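You operate a simulated robot arm through the tools that you are given. There is no shell and no other tool.

The job below is to be done with a simulated robot arm. You get a single attempt, and the scene is never put back.

Task
Put things in order on the ledge at the gravity table. At the end: the silver tin from the ledge at the gravity table stands on top of the black belt roll; the brown clod from the ledge at the gravity table stands where the clear jar stood; the white carton (marked "BULB 1") from the ledge at the gravity table stands where the silver tin stood; the clear jar from the ledge at the gravity table stands where the white carton stood; whatever was shut is shut again. Leave all else as you found it, and nothing knocked over.

It is judged by the outcome, as a careful person would: the job done as asked, and still so three seconds after it is handed in. It fails if anything else is knocked over, pushed out of place, dropped, spilled or broken.

Robot
A 7-joint arm with a two-finger gripper, fixed in place. Base frame: the origin is on the floor under the middle of its stand, x ahead of it, y to its left, z up; the work surface is at about z = 0.78. Lengths are in m, angles in rad, forces in N, time in s.
With the tool pointing down near the work surface it reaches from about 0.34 to 0.72 m from the base axis. Its first joint turns from -1.152 to 1.152 rad. Payload 2.45 kg.
The TCP is the grasp point between the finger pads, 0.026 m short of the fingertips. In the tool frame z runs along the fingers and y along their closing line. The gripper opens to 0.096 m; its body begins 0.069 m behind the TCP.
Orientation is told as [roll, pitch, yaw] about the base's x, y, z axes, in that order, counted from this pose: with the fingers straight down and closing along the base's y, the tool's x points along the base's -x, its y along +y and its z along -z.

Tools
- The arm moves only by the tool jog_arm. Its argument "targets" is a list of rows, each a list of 7 numbers: the gripper command, from -1 (shut) to 1 (fully open), values between in proportion, then the shift along the base's x, y, z in m, then the turn, a rotation vector about the base's x, y, z in rad. In form: [[fingers, x, y, z, ax, ay, az], ...]. A call has 1 to 20 rows; each row shifts and turns the commanded pose from where the row before left it. Rows are played at 5 a second. More than 0.05 m and 0.15 rad between two rows, or a gripper value outside its range, and nothing of the call is played. A pose out of reach is approached as far as the arm can. The call stops where the force on the tool passes 40 N (or 10 N more than at its start, if that is more) or the arm is blocked; 0.2 s more then pass. The fingers move at their own pace (about 0.05 m/s each) and stop on an object; they squeeze with about 28 N. The grip force told is the motor's: it shows also when the fingers shut on nothing. Time passes only in rows, and 0.2 s behind the last, so rows that do not move let the fingers close. The reply holds the time, the measured pose of the TCP, the force on the tool along the base axes, the opening and the grip force, in the units named above and with some noise, with the torque about the TCP (base axes, N m) and any sound that the robot's microphone picked up, and new pictures: "pictures" is both (left out), scene, wrist or none.
- Cameras (640 x 400 px; columns grow to the right, rows downward): "scene" is fixed at [0.1711, -0.4084, 1.404]; the picture's right is [0.66, -0.76, 0.00], its down [-0.56, -0.49, -0.67] and it looks along [0.50, 0.44, -0.74] (base axes); focal length 300 px, centre (320, 200). "wrist" rides on the gripper at [0.082, 0.003, -0.098] in the tool frame; the picture's right is [-0.04, 1.00, 0.00], its down [-0.73, -0.03, -0.68] and it looks along [-0.68, -0.03, 0.73] (tool axes); focal length 256 px, centre (320, 200). There is no depth. A picture from a camera that has moved, and an enlarged one, comes with that camera's place and axes in the base frame and with its lens.
- enlarge(camera, box): a new picture of the part [left, top, right, bottom] of that camera's present view, enlarged. The clock stands still meanwhile.
- hand_in(): hands the job in; it is judged then, once.

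Places have to be worked out from the pictures, the camera data and where the tool is seen. Open the gripper and draw the arm clear of the work before you hand the job in, unless the task says otherwise.

The tools are called after "Request:" as a command line: name --pt "numbers of a row" for each row, then --argument value for the rest, lists and objects as JSON in quotes. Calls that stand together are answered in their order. jog_arm: Moves the arm, as the interface text tells. Its arguments: {"type":"object","properties":{"targets":{"type":"array","items":{"type":"array","items":{"type":"number"}}},"pictures":{"type":"string","enum":["both","scene","wrist","none"]}},"required":["targets"]} The other tools are called the same way: enlarge (camera, box) takes an enlarged picture of a part of a camera's view; hand_in () hands the job in.

At the start:

```text
t: 0.0
ee_pos: [0.3271, 0.0932, 1.1162]
orientation: [0.0, 0.0, 0.0]
ft_force: [-0.5, 0.0, -1.3]
wrist_torque: [-0.02, -0.02, 0.03]
finger_gap: 0.096
grip_force: 0.1
```

scene: 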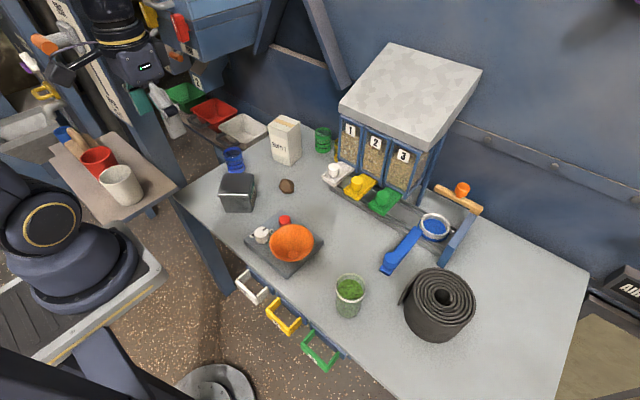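
wrist: 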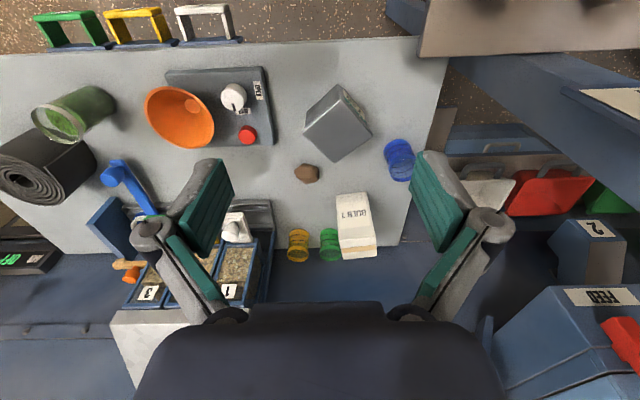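

I see the ledge with a silver tin, brown clod, white carton, clear jar with green contents, and black belt roll. I'll enlarge the views to look closer before moving.

Request:
enlarge --camera "scene" --box '[180, 90, 340, 220]'

Request:
enlarge --camera "scene" --box '[300, 230, 500, 360]'

Request:
enlarge --camera "wrist" --box '[260, 70, 440, 270]'

Request:
enlarge --camera "wrist" --box '[0, 60, 240, 260]'

```text
3.08 times, centred on (260, 155) of scene
camera zoom: at [0.1711, -0.4084, 1.404], right [0.66, -0.76, 0.0], down [-0.56, -0.49, -0.67], along [0.5, 0.44, -0.74], focal length 923 px, centre (505, 338)
```

zoom: 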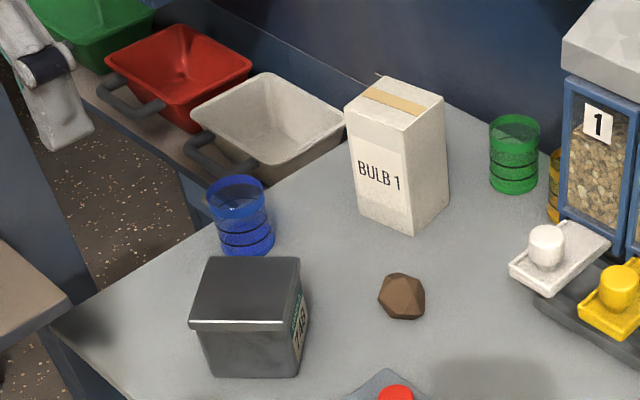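

```text
3.08 times, centred on (400, 295) of scene
camera zoom: at [0.1711, -0.4084, 1.404], right [0.66, -0.76, 0.0], down [-0.56, -0.49, -0.67], along [0.5, 0.44, -0.74], focal length 923 px, centre (74, -92)
```

zoom: 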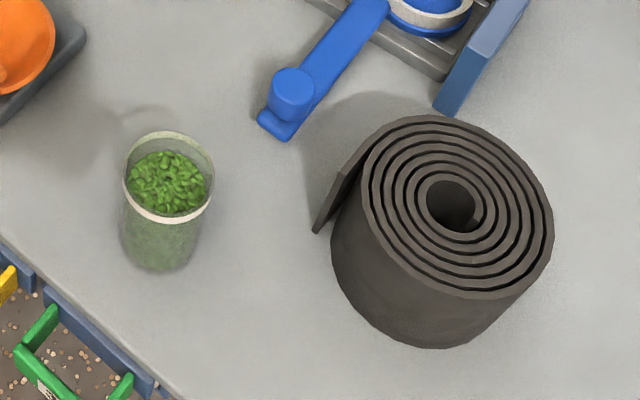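

```text
2.00 times, centred on (350, 170) of wrist
camera zoom: at [0.2459, 0.0953, 1.2134], right [0.04, 1.0, 0.0], down [0.73, -0.03, 0.68], along [0.68, -0.03, -0.73], focal length 512 px, centre (260, 260)
```

zoom: 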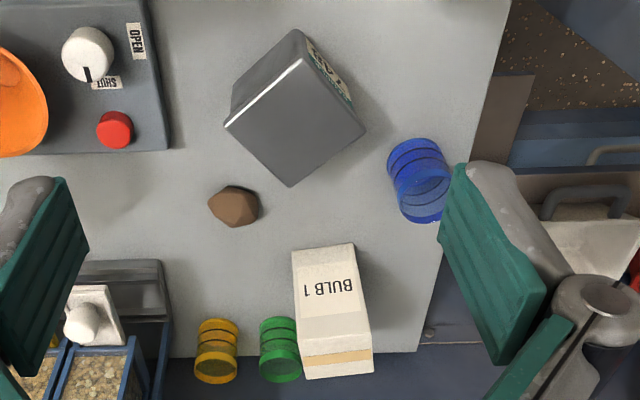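

```text
2.00 times, centred on (120, 160) of wrist
camera zoom: at [0.2459, 0.0953, 1.2134], right [0.04, 1.0, 0.0], down [0.73, -0.03, 0.68], along [0.68, -0.03, -0.73], focal length 512 px, centre (720, 280)
```

zoom: 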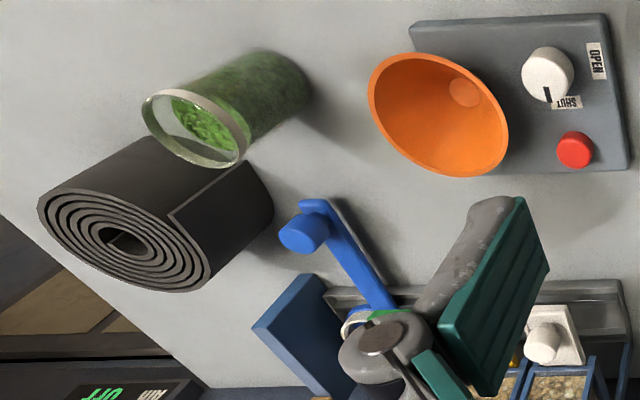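

The tin appears centred near (0.445, 0.114), about 0.078 wide, turned about 40° and 0.07 tall. I move above it and yaw +40° so the fingers align with its faces.

Request:
jog_arm --pt "1 0.0236 0.0042 -0.0232 0 0 0.14" --pt "1 0.0236 0.0042 -0.0232 0 0 0.14" --pt "1 0.0236 0.0042 -0.0232 0 0 0.14" --pt "1 0.0236 0.0042 -0.0232 0 0 0.14" --pt "1 0.0236 0.0042 -0.0232 0 0 0.14" --pt "1 0 0 0 0 0 0"

```text
t: 1.4
ee_pos: [0.4462, 0.1132, 0.9986]
orientation: [0.0, 0.0, 0.702]
ft_force: [0.5, -0.2, -0.1]
wrist_torque: [0.02, 0.0, 0.0]
finger_gap: 0.0961
grip_force: 0.0
camera wrist: at [0.3825, 0.0624, 1.0974], right [-0.61, 0.79, 0.0], down [0.58, 0.45, 0.68], along [0.54, 0.42, -0.73], focal length 256 px, centre (320, 200)
```

scene: 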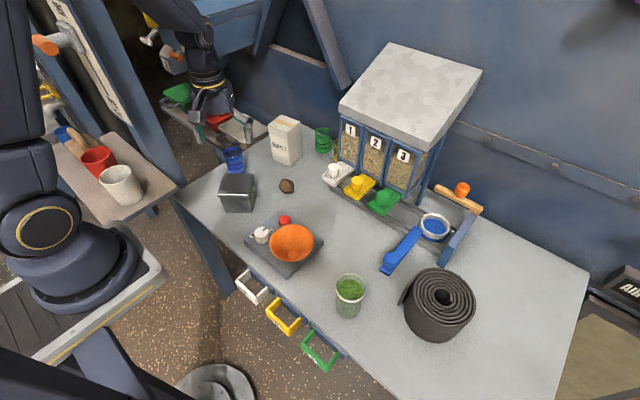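
wrist: 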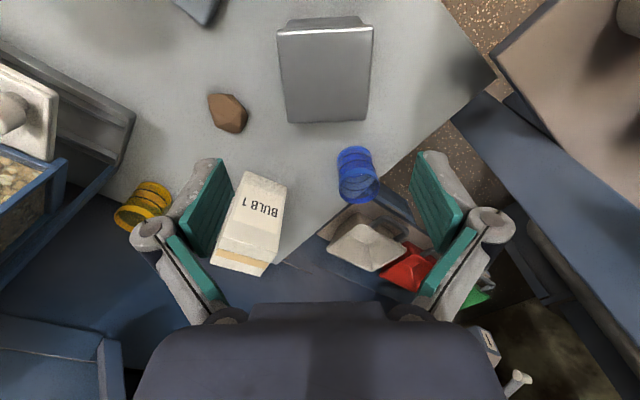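

The tin looks square to the gripper in the wrist view. I enlarge to measure its offset and width before descending.

Request:
enlarge --camera "wrist" --box '[250, 0, 410, 140]'

```text
2.86 times, centred on (330, 70) of wrist
camera zoom: at [0.3825, 0.0624, 1.0974], right [-0.61, 0.79, 0.0], down [0.58, 0.45, 0.68], along [0.54, 0.42, -0.73], focal length 731 px, centre (291, 571)
```

zoom: 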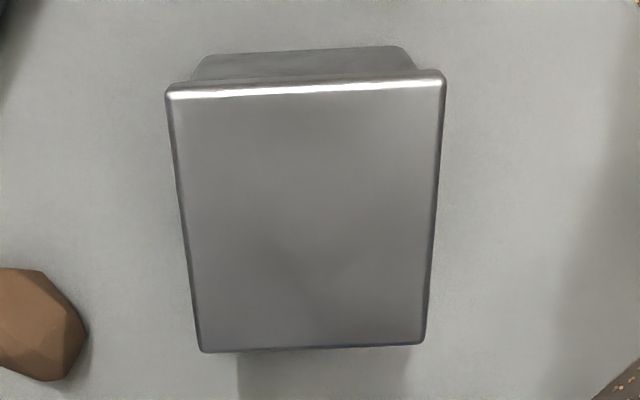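

Measured tin top corners give a centre near (0.443, 0.117), width 0.080, and alignment within 1°. I shift slightly and descend to just above the lid, to check the finger clearance.

Request:
jog_arm --pt "1 -0.003 0.0038 -0.03 0 0 -0.005" --pt "1 0 0 -0.03 0 0 0" --pt "1 0 0 -0.03 0 0 0" --pt "1 0 0 -0.02 0 0 0" --pt "1 0 0 0 0 0 0"

```text
t: 2.6
ee_pos: [0.442, 0.1181, 0.8901]
orientation: [0.0, 0.001, 0.696]
ft_force: [0.1, 0.8, -0.5]
wrist_torque: [-0.01, 0.02, -0.01]
finger_gap: 0.0961
grip_force: 0.1
camera wrist: at [0.3786, 0.0678, 0.9882], right [-0.61, 0.79, 0.0], down [0.58, 0.45, 0.68], along [0.54, 0.41, -0.73], focal length 256 px, centre (320, 200)
```

scene: 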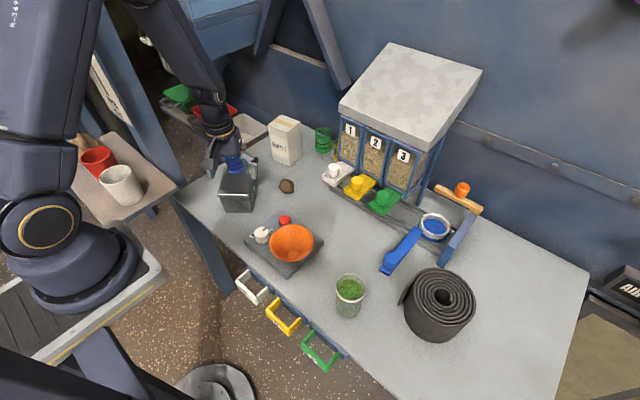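
wrist: 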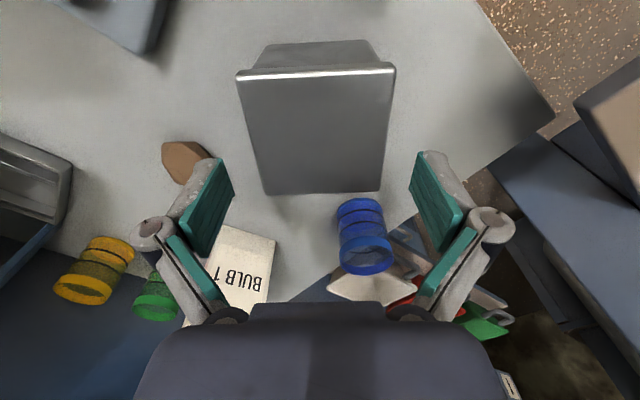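

The tin is centred between the fingers with 6–7 mm on each side. I descend to about z = 0.822 and close.

Request:
jog_arm --pt "1 0.0005 -0.0005 -0.02 0 0 0" --pt "1 0 0 -0.02 0 0 0" --pt "1 0 0 -0.02 0 0 0" --pt "1 0 0 -0.008 0 0 0" --pt "1 0 0 0 0 0 0" --pt "0.6 0 0 0 0 0 0" --pt "0.4 0 0 0 0 0 0" --pt "-1 0 0 0 0 0 0" --pt "-1 0 0 0 0 0 0" --pt "-1 0 0 0 0 0 0"

```text
t: 4.8
ee_pos: [0.4431, 0.1168, 0.8218]
orientation: [-0.001, -0.001, 0.694]
ft_force: [1.4, -1.5, 2.9]
wrist_torque: [-0.15, -0.06, 0.03]
finger_gap: 0.0775
grip_force: 27.8
camera wrist: at [0.378, 0.0671, 0.9184], right [-0.61, 0.79, 0.0], down [0.58, 0.45, 0.68], along [0.54, 0.41, -0.73], focal length 256 px, centre (320, 200)
```

scene: 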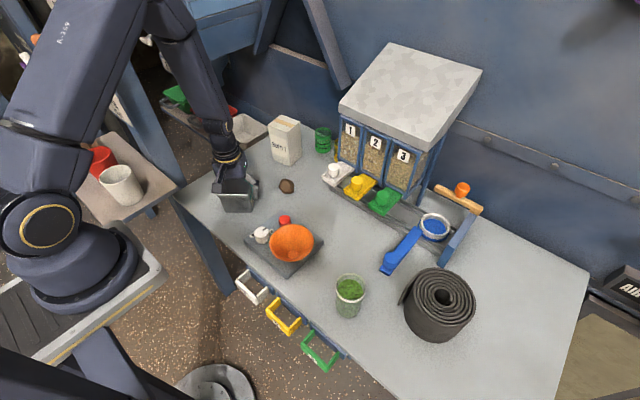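
wrist: 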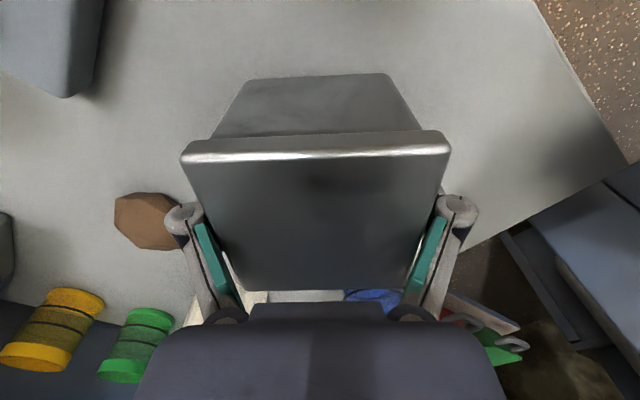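

The grip reads 27.8 N at a 0.0775 gap, so the tin is held. I lift it gently and check that it stays upright.

Request:
jog_arm --pt "-1 0 0 0.01 0 0 0" --pt "-1 0 0 0.02 0 0 0" --pt "-1 0 0 0.03 0 0 0" --pt "-1 0 0 0.04 0 0 0" --pt "-1 0 0 0.04 0 0 0" --pt "-1 0 0 0.04 0 0 0" --pt "-1 0 0 0 0 0 0"

```text
t: 6.4
ee_pos: [0.4418, 0.1169, 1.0023]
orientation: [0.0, -0.002, 0.694]
ft_force: [-0.9, 0.4, -0.3]
wrist_torque: [0.02, 0.0, 0.0]
finger_gap: 0.0
grip_force: 27.8
camera wrist: at [0.378, 0.066, 1.0999], right [-0.61, 0.79, 0.0], down [0.58, 0.45, 0.68], along [0.54, 0.41, -0.73], focal length 256 px, centre (320, 200)
```

scene: 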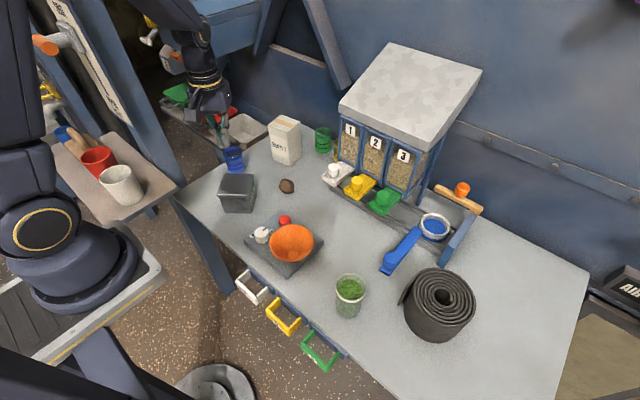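
wrist: 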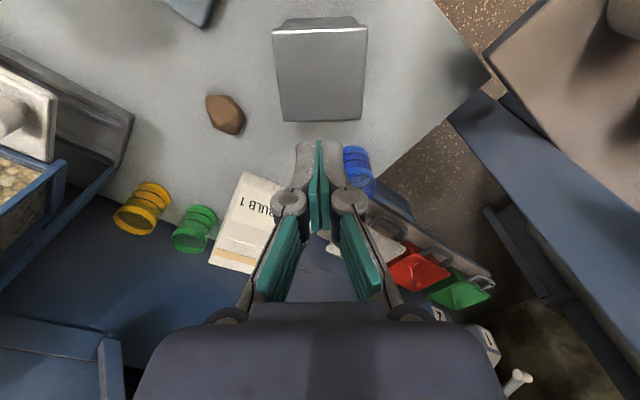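

The fingers shut on nothing (gap 0.0), and the tin still stands where it was. At that depth its lid was probably against the slanted upper finger links, so I should grip higher, with the lid on the flat distal pads. I reopen and inspect.

Request:
jog_arm --pt "1 0 0 0 0 0 0" --pt "1 0 0 0 0 0 0" --pt "1 0 0 0 0 0 0" --pt "1 0 0 0 0 0 0" --pt "1 0 0 0 0 0 0" --pt "1 0 0 0 0 0 0" --pictures "none"

Request:
enlarge --camera "wrist" --box '[240, 0, 400, 140]'

Request:
enlarge --camera "scene" --box '[180, 90, 340, 220]'

```text
t: 7.8
ee_pos: [0.4413, 0.1175, 1.0021]
orientation: [0.0, -0.001, 0.695]
ft_force: [-0.2, 0.5, 1.0]
wrist_torque: [0.03, 0.02, 0.02]
finger_gap: 0.0959
grip_force: 0.0
```

```text
2.86 times, centred on (320, 70) of wrist
camera zoom: at [0.3781, 0.066, 1.0995], right [-0.61, 0.79, 0.0], down [0.58, 0.45, 0.68], along [0.54, 0.41, -0.73], focal length 731 px, centre (320, 571)
```

zoom: 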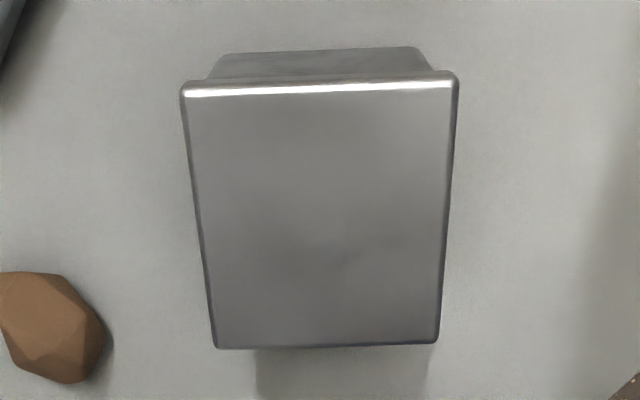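

```text
3.08 times, centred on (260, 155) of scene
camera zoom: at [0.1711, -0.4084, 1.404], right [0.66, -0.76, 0.0], down [-0.56, -0.49, -0.67], along [0.5, 0.44, -0.74], focal length 923 px, centre (505, 338)
```

zoom: 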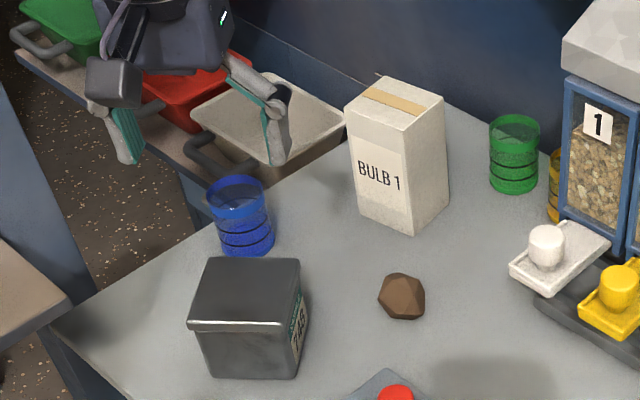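

The tin hasn't moved or tipped. I now descend to TCP z ≈ 0.845, which puts the lid band on the middle of the distal pads, and close.

Request:
jog_arm --pt "1 -0.003 -0.0025 -0.035 0 0 0" --pt "1 0 0 -0.035 0 0 0" --pt "1 0 0 -0.035 0 0 0" --pt "1 0 0 -0.03 0 0 0" --pt "1 0 0 -0.022 0 0 0" --pt "1 0 0 0 0 0 0" --pt "0.7 0 0 0 0 0 0" --pt "0.4 0 0 0 0 0 0" --pt "-1 0 0 0 0 0 0" --pt "-1 0 0 0 0 0 0" --pt "-1 0 0 0 0 0 0" --pt "-1 0 0 0 0 0 0"

Request:
enlarge --camera "scene" --box '[180, 110, 300, 220]'

```text
t: 10.4
ee_pos: [0.4382, 0.1131, 0.8438]
orientation: [0.0, -0.001, 0.694]
ft_force: [-0.5, 1.3, 2.0]
wrist_torque: [0.09, 0.2, -0.05]
finger_gap: 0.0776
grip_force: 27.7
camera wrist: at [0.3739, 0.0626, 0.9416], right [-0.61, 0.79, 0.0], down [0.58, 0.45, 0.68], along [0.54, 0.41, -0.73], focal length 256 px, centre (320, 200)
```

scene: 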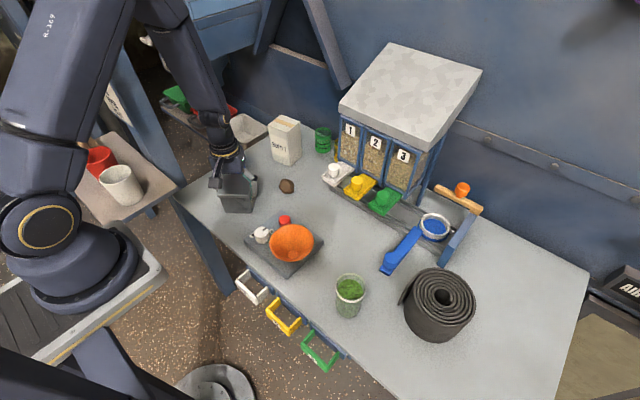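
wrist: 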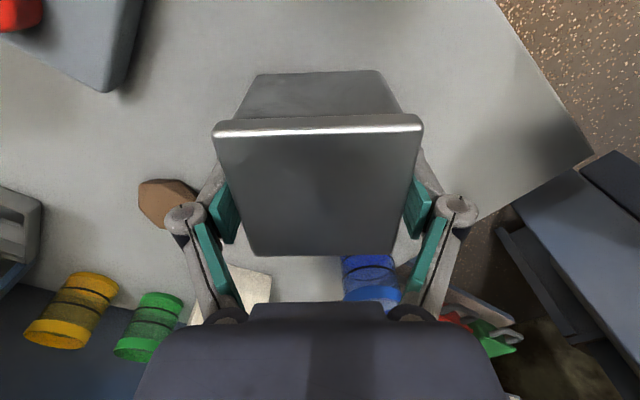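

```text
3.64 times, centred on (240, 165) of scene
camera zoom: at [0.1711, -0.4084, 1.404], right [0.66, -0.76, 0.0], down [-0.56, -0.49, -0.67], along [0.5, 0.44, -0.74], focal length 1091 px, centre (611, 327)
```

zoom: 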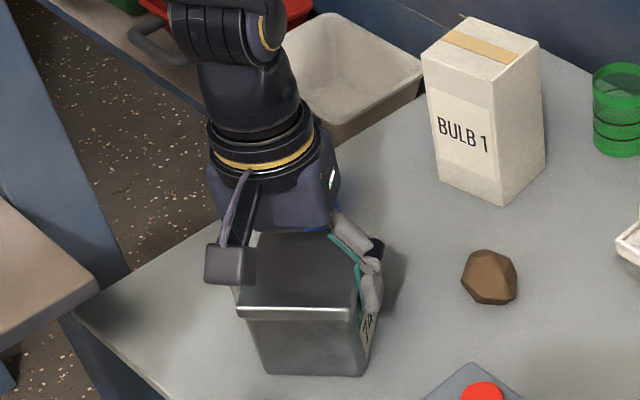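

The pads now sit flat on the lid sides (gap 0.0776, 27.7 N). I test-lift by 6 mm and read the force and gap.

Request:
jog_arm --pt "-1 0 0 0.003 0 0 0" --pt "-1 0 0 0.003 0 0 0" --pt "-1 0 0 0 0 0 0"

```text
t: 11.2
ee_pos: [0.4381, 0.1126, 0.8501]
orientation: [0.001, 0.001, 0.693]
ft_force: [-0.9, -0.1, -2.2]
wrist_torque: [0.01, 0.02, 0.0]
finger_gap: 0.0777
grip_force: 28.9
camera wrist: at [0.3744, 0.0631, 0.948], right [-0.61, 0.79, 0.0], down [0.58, 0.45, 0.68], along [0.54, 0.41, -0.73], focal length 256 px, centre (320, 200)
```

scene: 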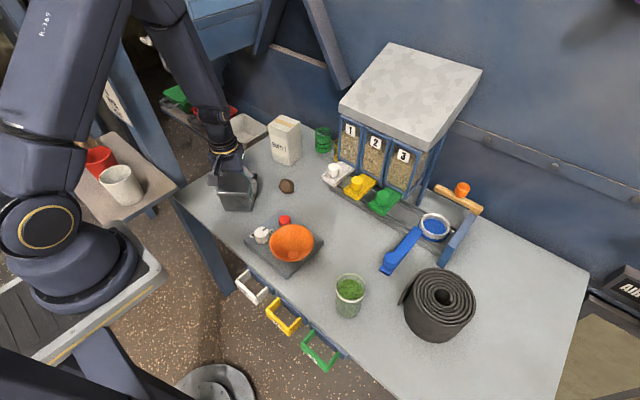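
wrist: 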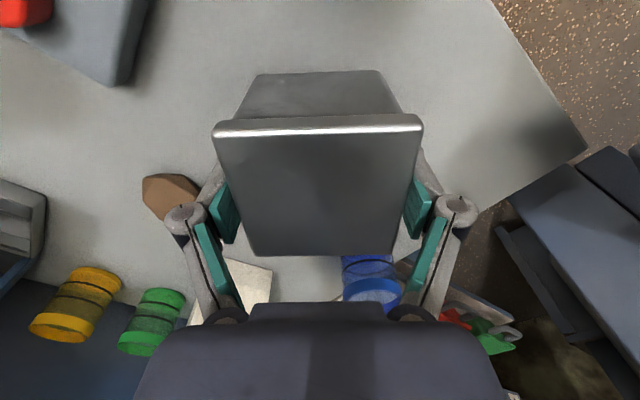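

The tin rises with the fingers (weight about 2 N). I lift on to about z = 1.0.

Request:
jog_arm --pt "-1 0 0 0.01 0 0 0" --pt "-1 0 0 0.02 0 0 0" --pt "-1 0 0 0.03 0 0 0" --pt "-1 0 0 0.03 0 0 0" --pt "-1 0 0 0.03 0 0 0" --pt "-1 0 0 0.03 0 0 0" --pt "-1 0 0 0 0 0 0"

```text
t: 12.8
ee_pos: [0.4399, 0.1139, 1.0015]
orientation: [0.0, 0.002, 0.694]
ft_force: [0.6, 0.4, -2.2]
wrist_torque: [-0.03, 0.01, -0.04]
finger_gap: 0.0777
grip_force: 27.9
camera wrist: at [0.3756, 0.0642, 1.0998], right [-0.61, 0.79, 0.0], down [0.58, 0.45, 0.68], along [0.54, 0.41, -0.73], focal length 256 px, centre (320, 200)
```

scene: 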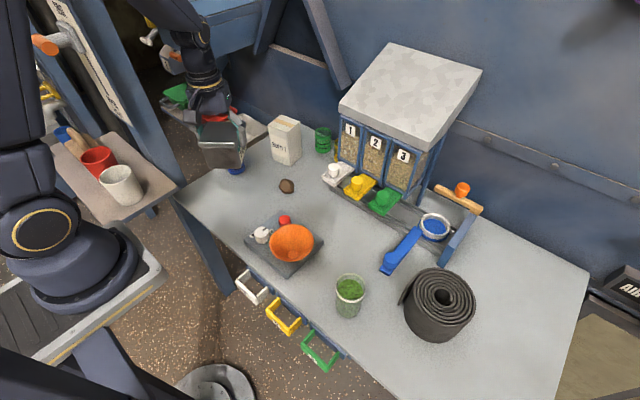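
wrist: 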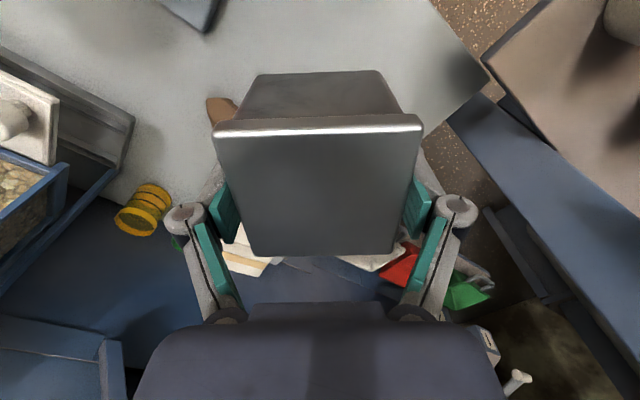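

The tin is clear at z = 1.0 (bottom about 0.937). I carry it sideways to above the belt roll near (0.50, -0.427), turning the yaw back toward 0 on the way.

Request:
jog_arm --pt "-1 0.0019 -0.0169 0 0 0 -0.0217" --pt "-1 0.0019 -0.0169 0 0 0 -0.0217" --pt "-1 0.00375 -0.0338 0 0 0 -0.0434" --pt "-1 0.00375 -0.0338 0 0 0 -0.0434" --pt "-1 0.00375 -0.0338 0 0 0 -0.0434" --pt "-1 0.00375 -0.0338 0 0 0 -0.0434" --pt "-1 0.00375 -0.0338 0 0 0 -0.0434" --pt "-1 0.00375 -0.0338 0 0 0 -0.0434" --pt "-1 0.00375 -0.0338 0 0 0 -0.0434" --pt "-1 0.00375 -0.0338 0 0 0 -0.0434" --pt "-1 0.00375 -0.0338 0 0 0 -0.0434" --pt "-1 0.00375 -0.0338 0 0 0 -0.0434" --pt "-1 0.00375 -0.0338 0 0 0 -0.0434" --pt "-1 0.00375 -0.0338 0 0 0 -0.0434" --pt "-1 0.0019 -0.0169 0 0 0 -0.0434" --pt "-1 0.0019 -0.0169 0 0 0 -0.0434" --pt "-1 0 0 0 0 0 0"

```text
t: 16.4
ee_pos: [0.4931, -0.3601, 1.0016]
orientation: [0.001, 0.001, 0.043]
ft_force: [-0.2, 0.4, -2.7]
wrist_torque: [0.03, 0.04, 0.01]
finger_gap: 0.0775
grip_force: 28.2
camera wrist: at [0.4117, -0.3609, 1.0992], right [0.0, 1.0, 0.0], down [0.73, 0.0, 0.68], along [0.68, 0.0, -0.73], focal length 256 px, centre (320, 200)
```

scene: 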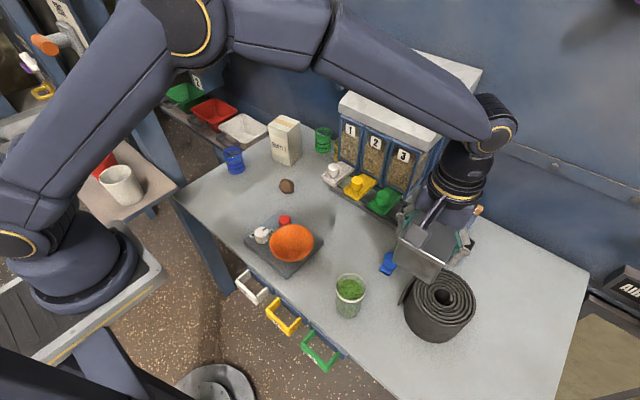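
wrist: 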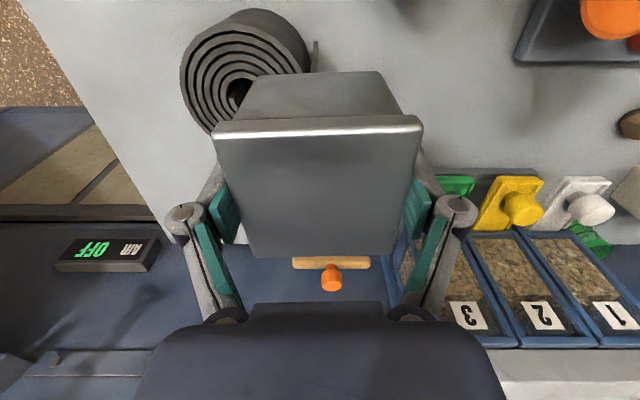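

The tin is held level at (0.493, -0.360), and the roll shows up to its left in the wrist view. I enlarge to pin down the roll's top centre.

Request:
enlarge --camera "wrist" --box '[160, 0, 340, 150]'

Request:
enlarge --camera "scene" --box '[370, 170, 500, 350]'

```text
2.67 times, centred on (250, 75) of wrist
camera zoom: at [0.4117, -0.3609, 1.0992], right [0.0, 1.0, 0.0], down [0.73, 0.0, 0.68], along [0.68, 0.0, -0.73], focal length 683 px, centre (507, 533)
```

zoom: 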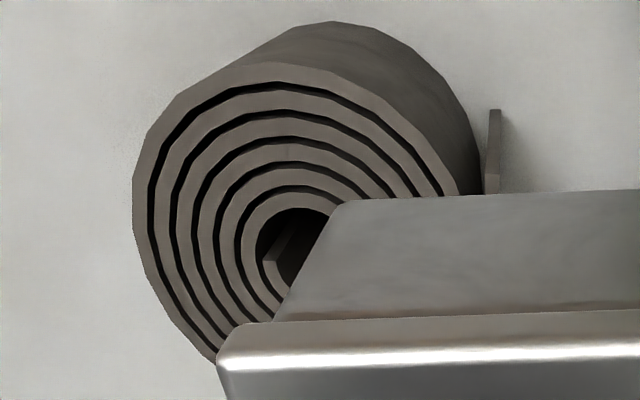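

```text
2.22 times, centred on (435, 260) of scene
camera zoom: at [0.1711, -0.4085, 1.404], right [0.66, -0.76, 0.0], down [-0.56, -0.49, -0.67], along [0.5, 0.44, -0.74], focal length 666 px, centre (64, 67)
```

zoom: 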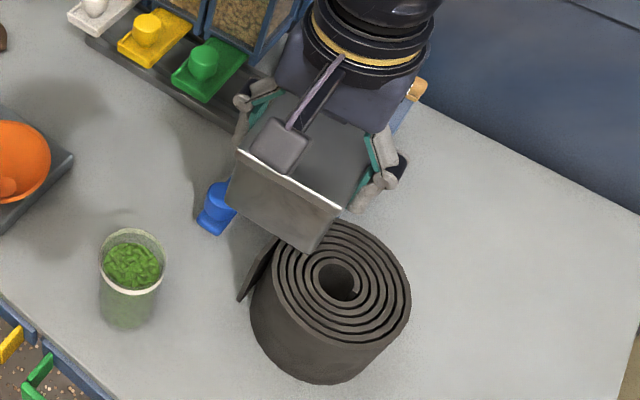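

Fitting the roll's edges gives its top centre near (0.500, -0.428) with radius 0.055 and top z ≈ 0.87. I move the tin over it and lower it to about 2 cm above.

Request:
jog_arm --pt "-1 0.003 -0.017 0 0 0 -0.02" --pt "-1 0.003 -0.025 0 0 0 -0.02" --pt "-1 0.003 -0.02 0 0 0 0" --pt "-1 0.001 -0.006 -0.01 0 0 0" --pt "-1 0 0 -0.018 0 0 0" --pt "-1 0 0 -0.018 0 0 0" --pt "-1 0 0 0 0 0 0"

Request:
enlarge --camera "scene" --box '[370, 170, 500, 350]'

Request:
enlarge --camera "wrist" --box '[200, 0, 440, 150]'

```text
t: 18.0
ee_pos: [0.5031, -0.4277, 0.9543]
orientation: [-0.001, 0.0, 0.004]
ft_force: [0.7, -0.7, -2.7]
wrist_torque: [-0.02, 0.02, -0.02]
finger_gap: 0.0774
grip_force: 28.5
camera wrist: at [0.4223, -0.4249, 1.0517], right [0.04, 1.0, 0.0], down [0.73, -0.03, 0.68], along [0.68, -0.02, -0.73], focal length 256 px, centre (320, 200)
```

scene: 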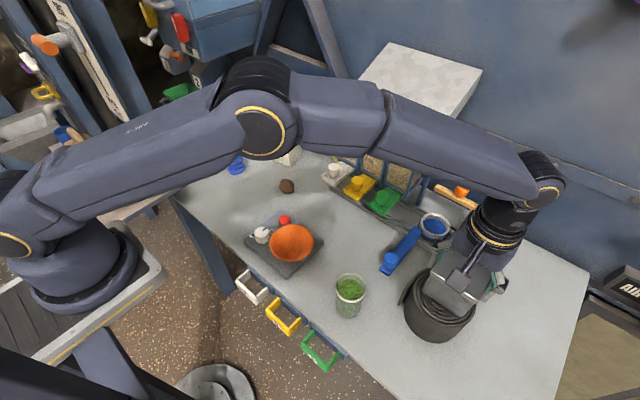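
wrist: 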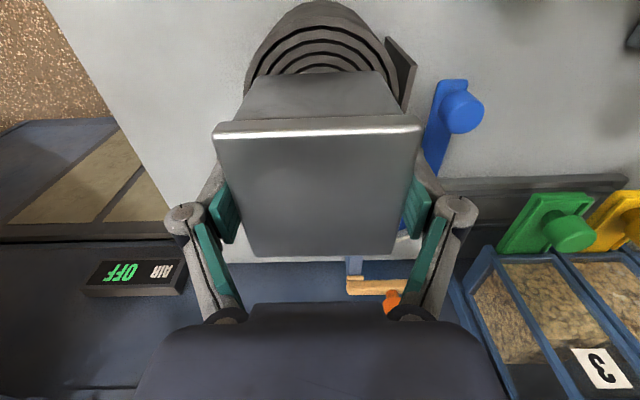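

```text
2.22 times, centred on (435, 260) of scene
camera zoom: at [0.1711, -0.4085, 1.404], right [0.66, -0.76, 0.0], down [-0.56, -0.49, -0.67], along [0.5, 0.44, -0.74], focal length 666 px, centre (64, 67)
```

zoom: 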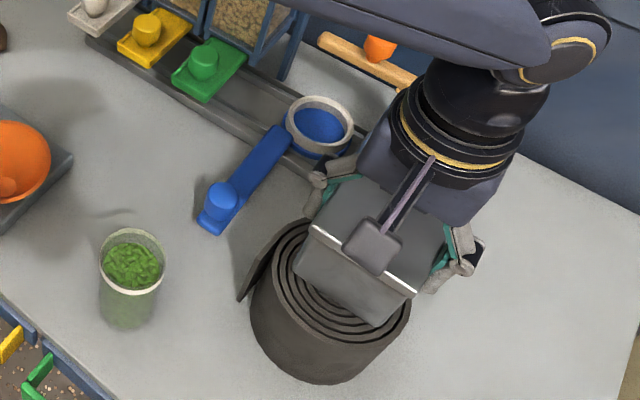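

```text
2.67 times, centred on (320, 75) of wrist
camera zoom: at [0.4223, -0.4249, 1.0517], right [0.04, 1.0, 0.0], down [0.73, -0.03, 0.68], along [0.68, -0.02, -0.73], focal length 683 px, centre (320, 533)
```

zoom: 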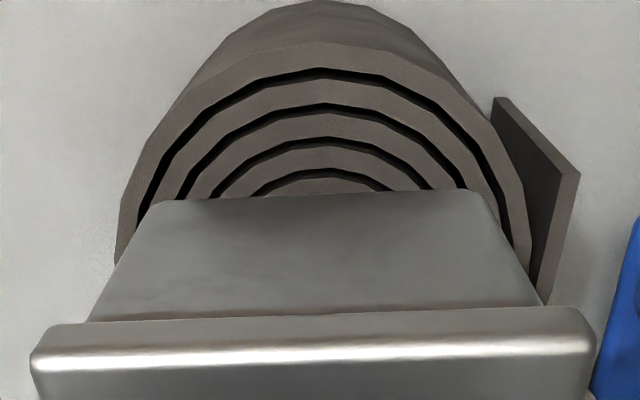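

The tin is centred on the roll sideways and is about 3–4 mm too far in x. I correct that and lower it to just above contact.

Request:
jog_arm --pt "-1 -0.003 0 -0.006 0 0 0" --pt "-1 0 0 -0.006 0 0 0" --pt "-1 0 0 -0.003 0 0 0" --pt "-1 0 0 0 0 0 0" --pictures "none"

Request:
enlarge --camera "scene" --box '[390, 230, 490, 350]'

Request:
enlarge --camera "wrist" --box '[200, 0, 440, 150]'

```text
t: 19.0
ee_pos: [0.4998, -0.4268, 0.9377]
orientation: [0.0, -0.001, 0.003]
ft_force: [-0.1, 0.1, -1.9]
wrist_torque: [-0.02, -0.02, 0.03]
finger_gap: 0.0776
grip_force: 28.2
```

```text
3.33 times, centred on (440, 290) of scene
camera zoom: at [0.1711, -0.4085, 1.404], right [0.66, -0.76, 0.0], down [-0.56, -0.49, -0.67], along [0.5, 0.44, -0.74], focal length 1000 px, centre (-80, -100)
```

zoom: 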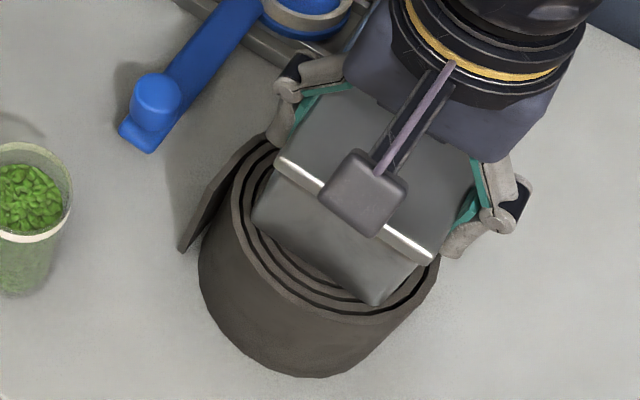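

```text
2.67 times, centred on (320, 75) of wrist
camera zoom: at [0.4191, -0.4245, 1.0362], right [0.04, 1.0, 0.0], down [0.73, -0.03, 0.68], along [0.68, -0.03, -0.73], focal length 683 px, centre (320, 533)
```

zoom: 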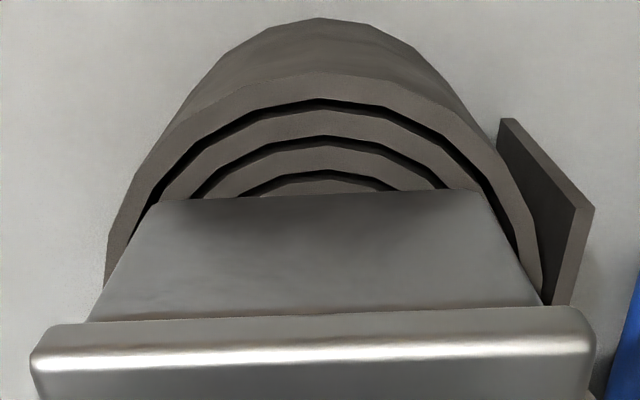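

No contact yet (force still -1.9 N). I lower in 2 mm steps, watching the force.

Request:
jog_arm --pt "-1 0 0 -0.002 0 0 0" --pt "-1 0 0 -0.0015 0 0 0" --pt "-1 0 0 0 0 0 0" --pictures "none"

```text
t: 19.8
ee_pos: [0.4997, -0.4278, 0.9342]
orientation: [-0.001, 0.0, 0.004]
ft_force: [0.5, 0.5, -2.7]
wrist_torque: [0.0, 0.02, 0.0]
finger_gap: 0.0781
grip_force: 28.0
```

Still hanging free at 0.9342. I continue down in 1.5–2 mm steps.

Request:
jog_arm --pt "-1 0 0 -0.0015 0 0 0" --pt "-1 0 0 -0.0015 0 0 0" --pt "-1 0 0 0 0 0 0" --pictures "none"

```text
t: 20.6
ee_pos: [0.4999, -0.4267, 0.934]
orientation: [0.0, 0.001, 0.002]
ft_force: [-2.0, 3.5, 8.8]
wrist_torque: [0.32, 0.29, -0.03]
finger_gap: 0.0777
grip_force: 28.3
```

The tin now rests on the roll (+8.8 N up at TCP 0.934). I ease off the pressure by 2 mm and open the fingers gently.

Request:
jog_arm --pt "-1 0 0 0.002 0 0 0" --pt "-1 0 0 0 0 0 0" --pt "0.7 0 0 0 0 0 0" --pt "0.85 0 0 0 0 0 0" --pt "1 0 0 0 0 0 0" --pt "1 0 0 0 0 0 0"

Request:
enlarge --camera "scene" --box '[390, 230, 490, 350]'

```text
t: 22.0
ee_pos: [0.4995, -0.4271, 0.9356]
orientation: [0.002, -0.003, 0.004]
ft_force: [-0.3, -0.1, 0.6]
wrist_torque: [-0.02, 0.03, -0.01]
finger_gap: 0.0959
grip_force: 0.2
camera wrist: at [0.419, -0.4247, 1.0331], right [0.04, 1.0, 0.0], down [0.73, -0.03, 0.68], along [0.68, -0.03, -0.73], focal length 256 px, centre (320, 200)
```

scene: 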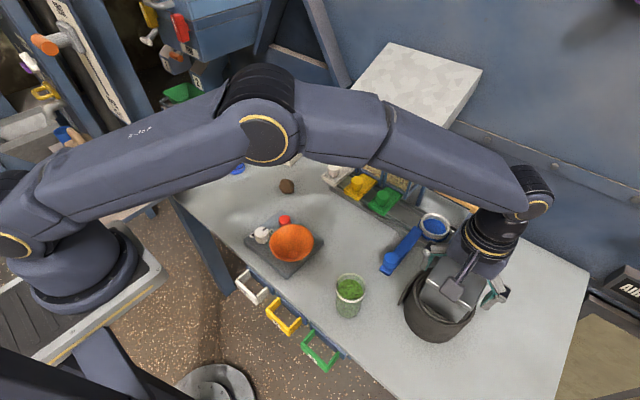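
wrist: 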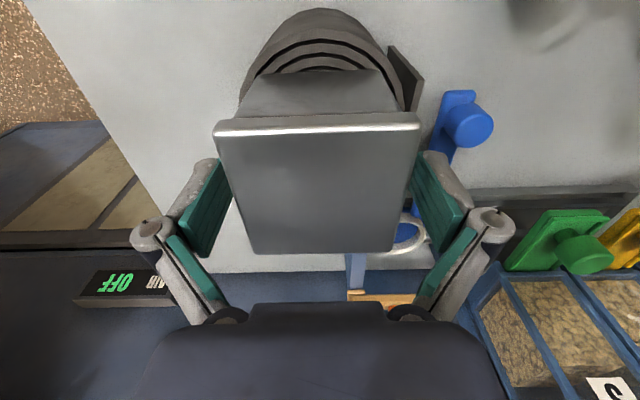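

```text
3.33 times, centred on (440, 290) of scene
camera zoom: at [0.1711, -0.4084, 1.404], right [0.66, -0.76, 0.0], down [-0.56, -0.49, -0.67], along [0.5, 0.44, -0.74], focal length 1000 px, centre (-80, -100)
```

zoom: 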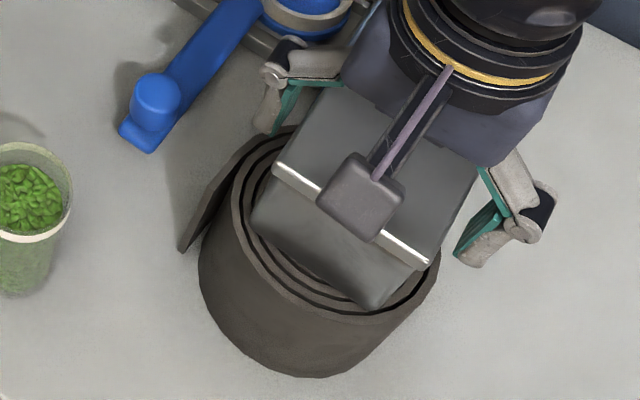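

The tin stands free on the roll and the fingers are clear on both sides. I retract straight up and check it.

Request:
jog_arm --pt "1 0 0 0.01 0 0 0" --pt "1 0 0 0.02 0 0 0" --pt "1 0 0 0.03 0 0 0" --pt "1 0 0 0.04 0 0 0" --pt "1 0 0 0.03 0 0 0" --pt "1 0 0 0 0 0 0"

Request:
enlarge --camera "wrist" --box '[220, 0, 420, 150]'

Request:
enlarge --camera "scene" --box '[390, 200, 510, 350]'

```text
t: 23.4
ee_pos: [0.4972, -0.4261, 1.0665]
orientation: [0.0, 0.0, 0.003]
ft_force: [-1.1, 0.3, 0.6]
wrist_torque: [-0.02, -0.04, 0.01]
finger_gap: 0.0959
grip_force: 0.0
camera wrist: at [0.417, -0.4235, 1.1634], right [0.04, 1.0, 0.0], down [0.73, -0.03, 0.68], along [0.68, -0.03, -0.73], focal length 256 px, centre (320, 200)
```

scene: 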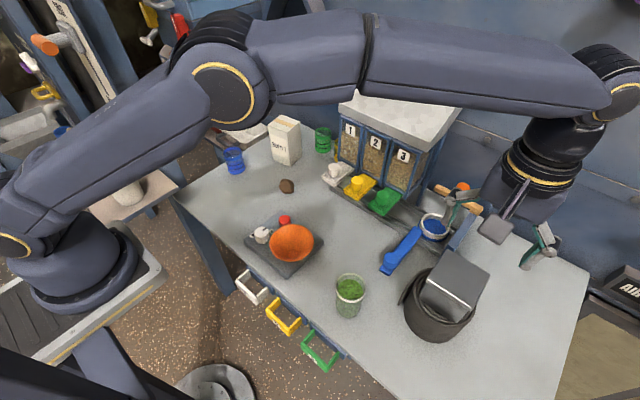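
wrist: 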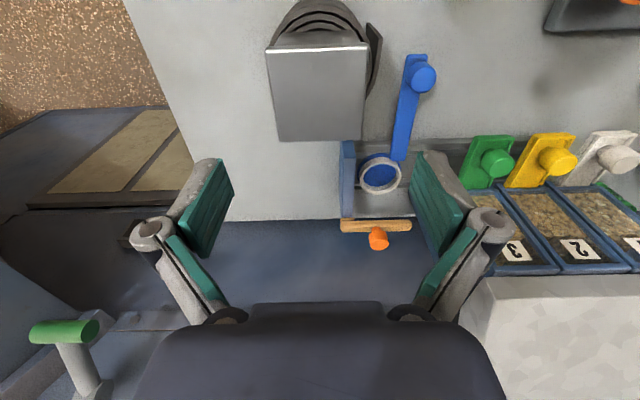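

```text
2.67 times, centred on (320, 75) of wrist
camera zoom: at [0.417, -0.4235, 1.1634], right [0.04, 1.0, 0.0], down [0.73, -0.03, 0.68], along [0.68, -0.03, -0.73], focal length 683 px, centre (320, 533)
```

zoom: 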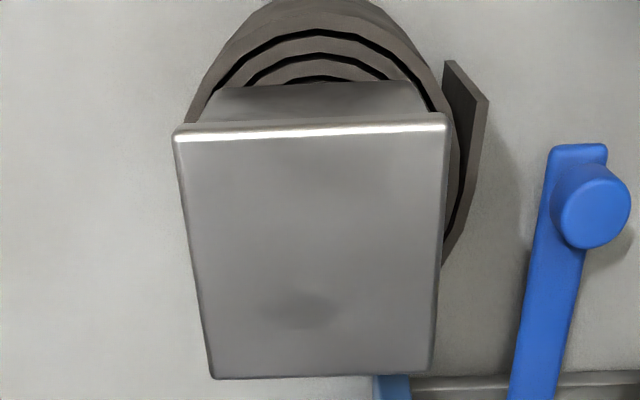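

```text
2.67 times, centred on (450, 275) of scene
camera zoom: at [0.1711, -0.4084, 1.404], right [0.66, -0.76, 0.0], down [-0.56, -0.49, -0.67], along [0.5, 0.44, -0.74], focal length 800 px, centre (-27, 0)
```

zoom: 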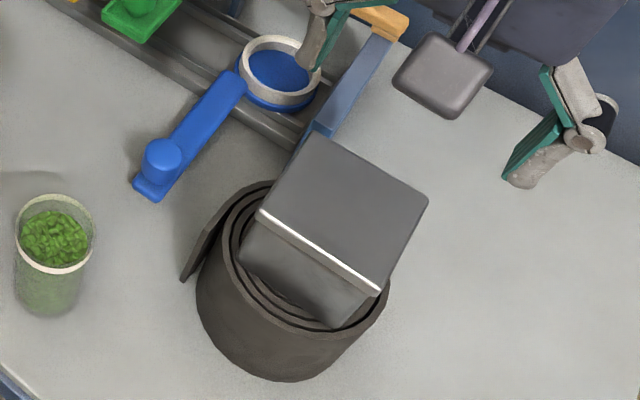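

The tin stands squarely on the roll. Next is the carton near (0.661, 0.155), top about z 0.908; I travel back at z ≈ 1.06, staying in front of the hopper (its front is at x ≈ 0.70).

Request:
jog_arm --pt "1 0.001 0.02 0 0 0 0.008" --pt "1 0.003 0.0385 0 0 0 0.008" --pt "1 0.003 0.0385 0 0 0 0.008" --pt "1 0.003 0.0385 0 0 0 0.008" --pt "1 0.003 0.0385 0 0 0 0.008" --pt "1 0.003 0.0385 0 0 0 0.008" --pt "1 0.003 0.0385 0 0 0 0.008" --pt "1 0.003 0.0385 0 0 0 0.008" --pt "1 0.003 0.0385 0 0 0 0.008" --pt "1 0.003 0.0385 0 0 0 0.008" --pt "1 0.003 0.0385 0 0 0 0.008" --pt "1 0.003 0.0385 0 0 0 0.008" --pt "1 0.003 0.0385 0 0 0 0.008" --pt "1 0.003 0.0385 0 0 0 0.008" --pt "1 0.004 0.0385 0 0 0 0.008" --pt "1 0.004 0.021 0 0 0 0" --pt "1 0 0 0 0 0 0"

Request:
enlarge --camera "wrist" --box '[240, 60, 420, 230]'

```text
t: 27.0
ee_pos: [0.5481, 0.1523, 1.0659]
orientation: [0.001, 0.0, 0.124]
ft_force: [0.5, 0.3, -0.5]
wrist_torque: [0.02, 0.02, -0.02]
finger_gap: 0.096
grip_force: 0.1
camera wrist: at [0.4669, 0.1465, 1.1643], right [-0.08, 1.0, 0.0], down [0.73, 0.06, 0.68], along [0.68, 0.06, -0.73], focal length 256 px, centre (320, 200)
```

scene: 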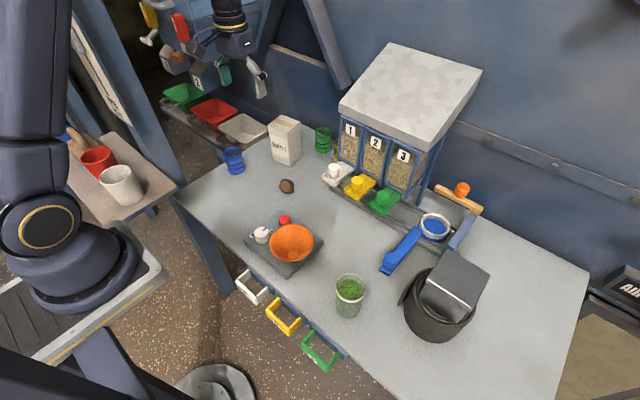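
wrist: 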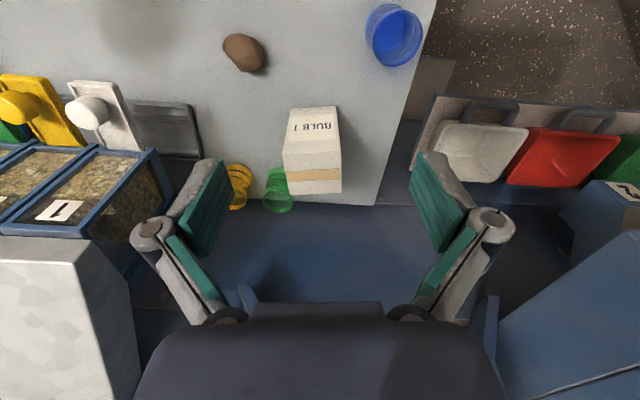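

```text
2.35 times, centred on (330, 145) of wrist
camera zoom: at [0.4669, 0.1465, 1.1643], right [-0.08, 1.0, 0.0], down [0.73, 0.06, 0.68], along [0.68, 0.06, -0.73], focal length 602 px, centre (296, 329)
```

zoom: 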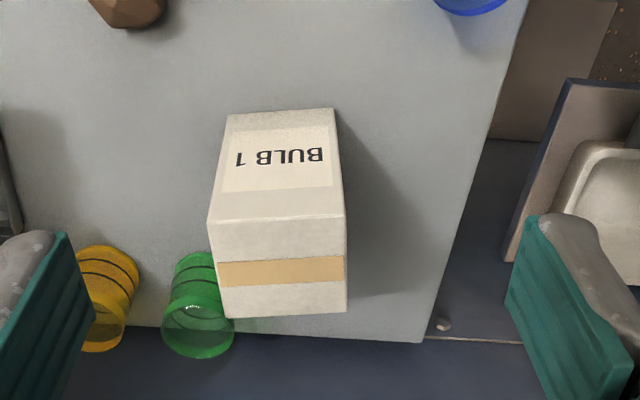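

Carton corner fits give a centre near (0.662, 0.157), yaw about 9°, width about 0.067 and top z ≈ 0.909. I move above it, turn slightly and descend partway.

Request:
jog_arm --pt "1 0.028 0.0012 0 0 0 0.01" --pt "1 0.03 0.0012 -0.01 0 0 0.01" --pt "1 0.03 0.0012 -0.02 0 0 0.01" --pt "1 0.0263 0.001 -0.02 0 0 0" --pt "1 0 0 -0.02 0 0 0" --pt "1 0 0 -0.015 0 0 0" --pt "1 0 0 0 0 0 0"

Request:
enlarge --camera "wrist" --box '[220, 20, 420, 200]'

```text
t: 28.6
ee_pos: [0.6615, 0.156, 0.9794]
orientation: [0.0, 0.001, 0.152]
ft_force: [0.1, 0.6, 0.1]
wrist_torque: [0.01, -0.03, -0.01]
finger_gap: 0.096
grip_force: 0.0
camera wrist: at [0.5803, 0.1473, 1.0776], right [-0.11, 0.99, 0.0], down [0.73, 0.08, 0.68], along [0.67, 0.08, -0.73], focal length 256 px, centre (320, 200)
```

scene: 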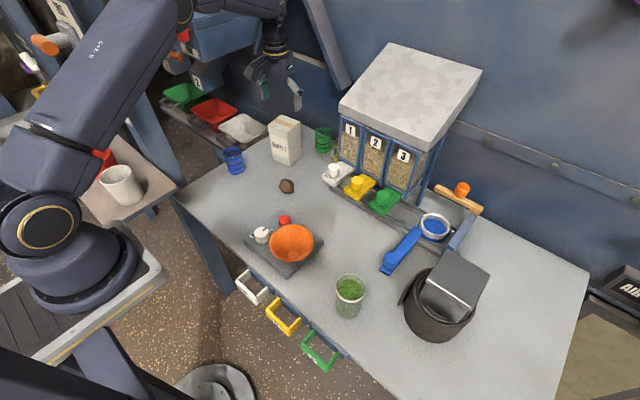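
wrist: 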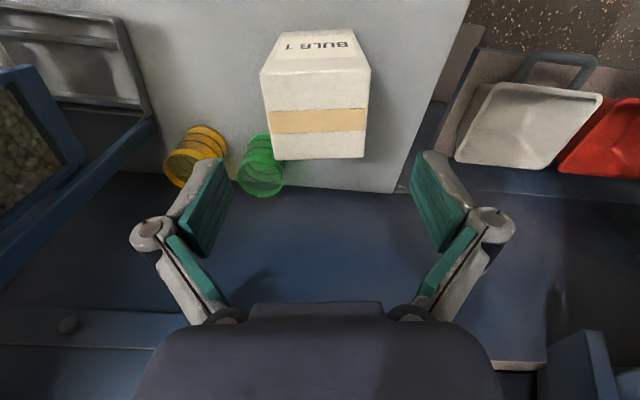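

```text
2.22 times, centred on (320, 110) of wrist
camera zoom: at [0.5803, 0.1473, 1.0776], right [-0.11, 0.99, 0.0], down [0.73, 0.08, 0.68], along [0.67, 0.08, -0.73], focal length 569 px, centre (320, 400)
```

zoom: 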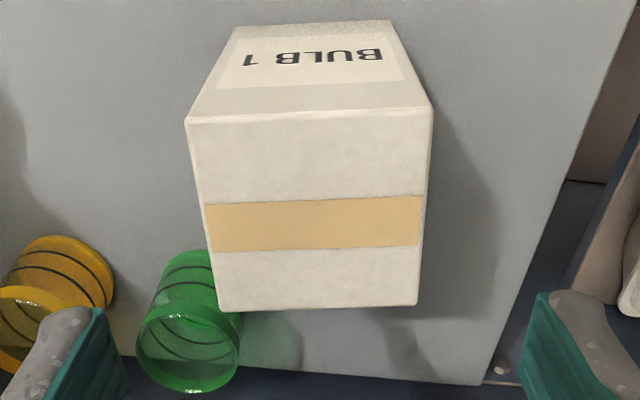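

The carton is within about 2.5 mm of centred between the fingers. I nudge the arm to centre it, descend to z ≈ 0.886 and close the fingers.

Request:
jog_arm --pt "1 -0.001 -0.0022 -0.02 0 0 0" --pt "1 0 0 -0.025 0 0 0" --pt "1 0 0 -0.025 0 0 0" --pt "1 0 0 -0.018 0 0 0" --pt "1 0 0 -0.005 0 0 0" --pt "1 0 0 0 0 0 0" --pt "0.6 0 0 0 0 0 0" --pt "0.4 0 0 0 0 0 0" --pt "0.2 0 0 0 0 0 0" --pt "-1 0 0 0 0 0 0" --pt "-1 0 0 0 0 0 0" --pt "-1 0 0 0 0 0 0"

```text
t: 31.2
ee_pos: [0.6605, 0.1545, 0.8875]
orientation: [0.0, 0.0, 0.155]
ft_force: [0.1, 0.2, 0.4]
wrist_torque: [0.03, 0.06, 0.02]
finger_gap: 0.0691
grip_force: 27.9
camera wrist: at [0.5809, 0.1454, 0.9856], right [-0.11, 0.99, 0.0], down [0.73, 0.08, 0.68], along [0.67, 0.08, -0.73], focal length 256 px, centre (320, 200)
```

scene: 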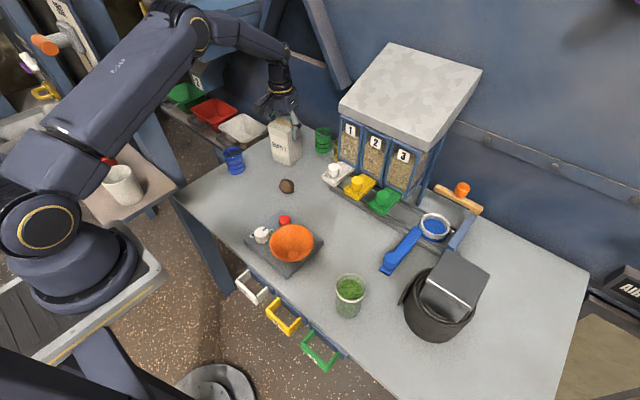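
wrist: 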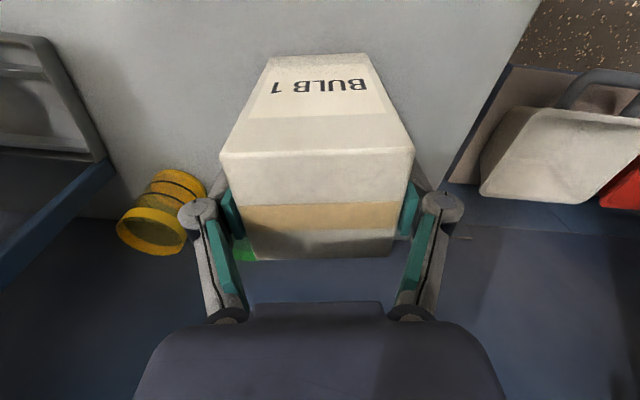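

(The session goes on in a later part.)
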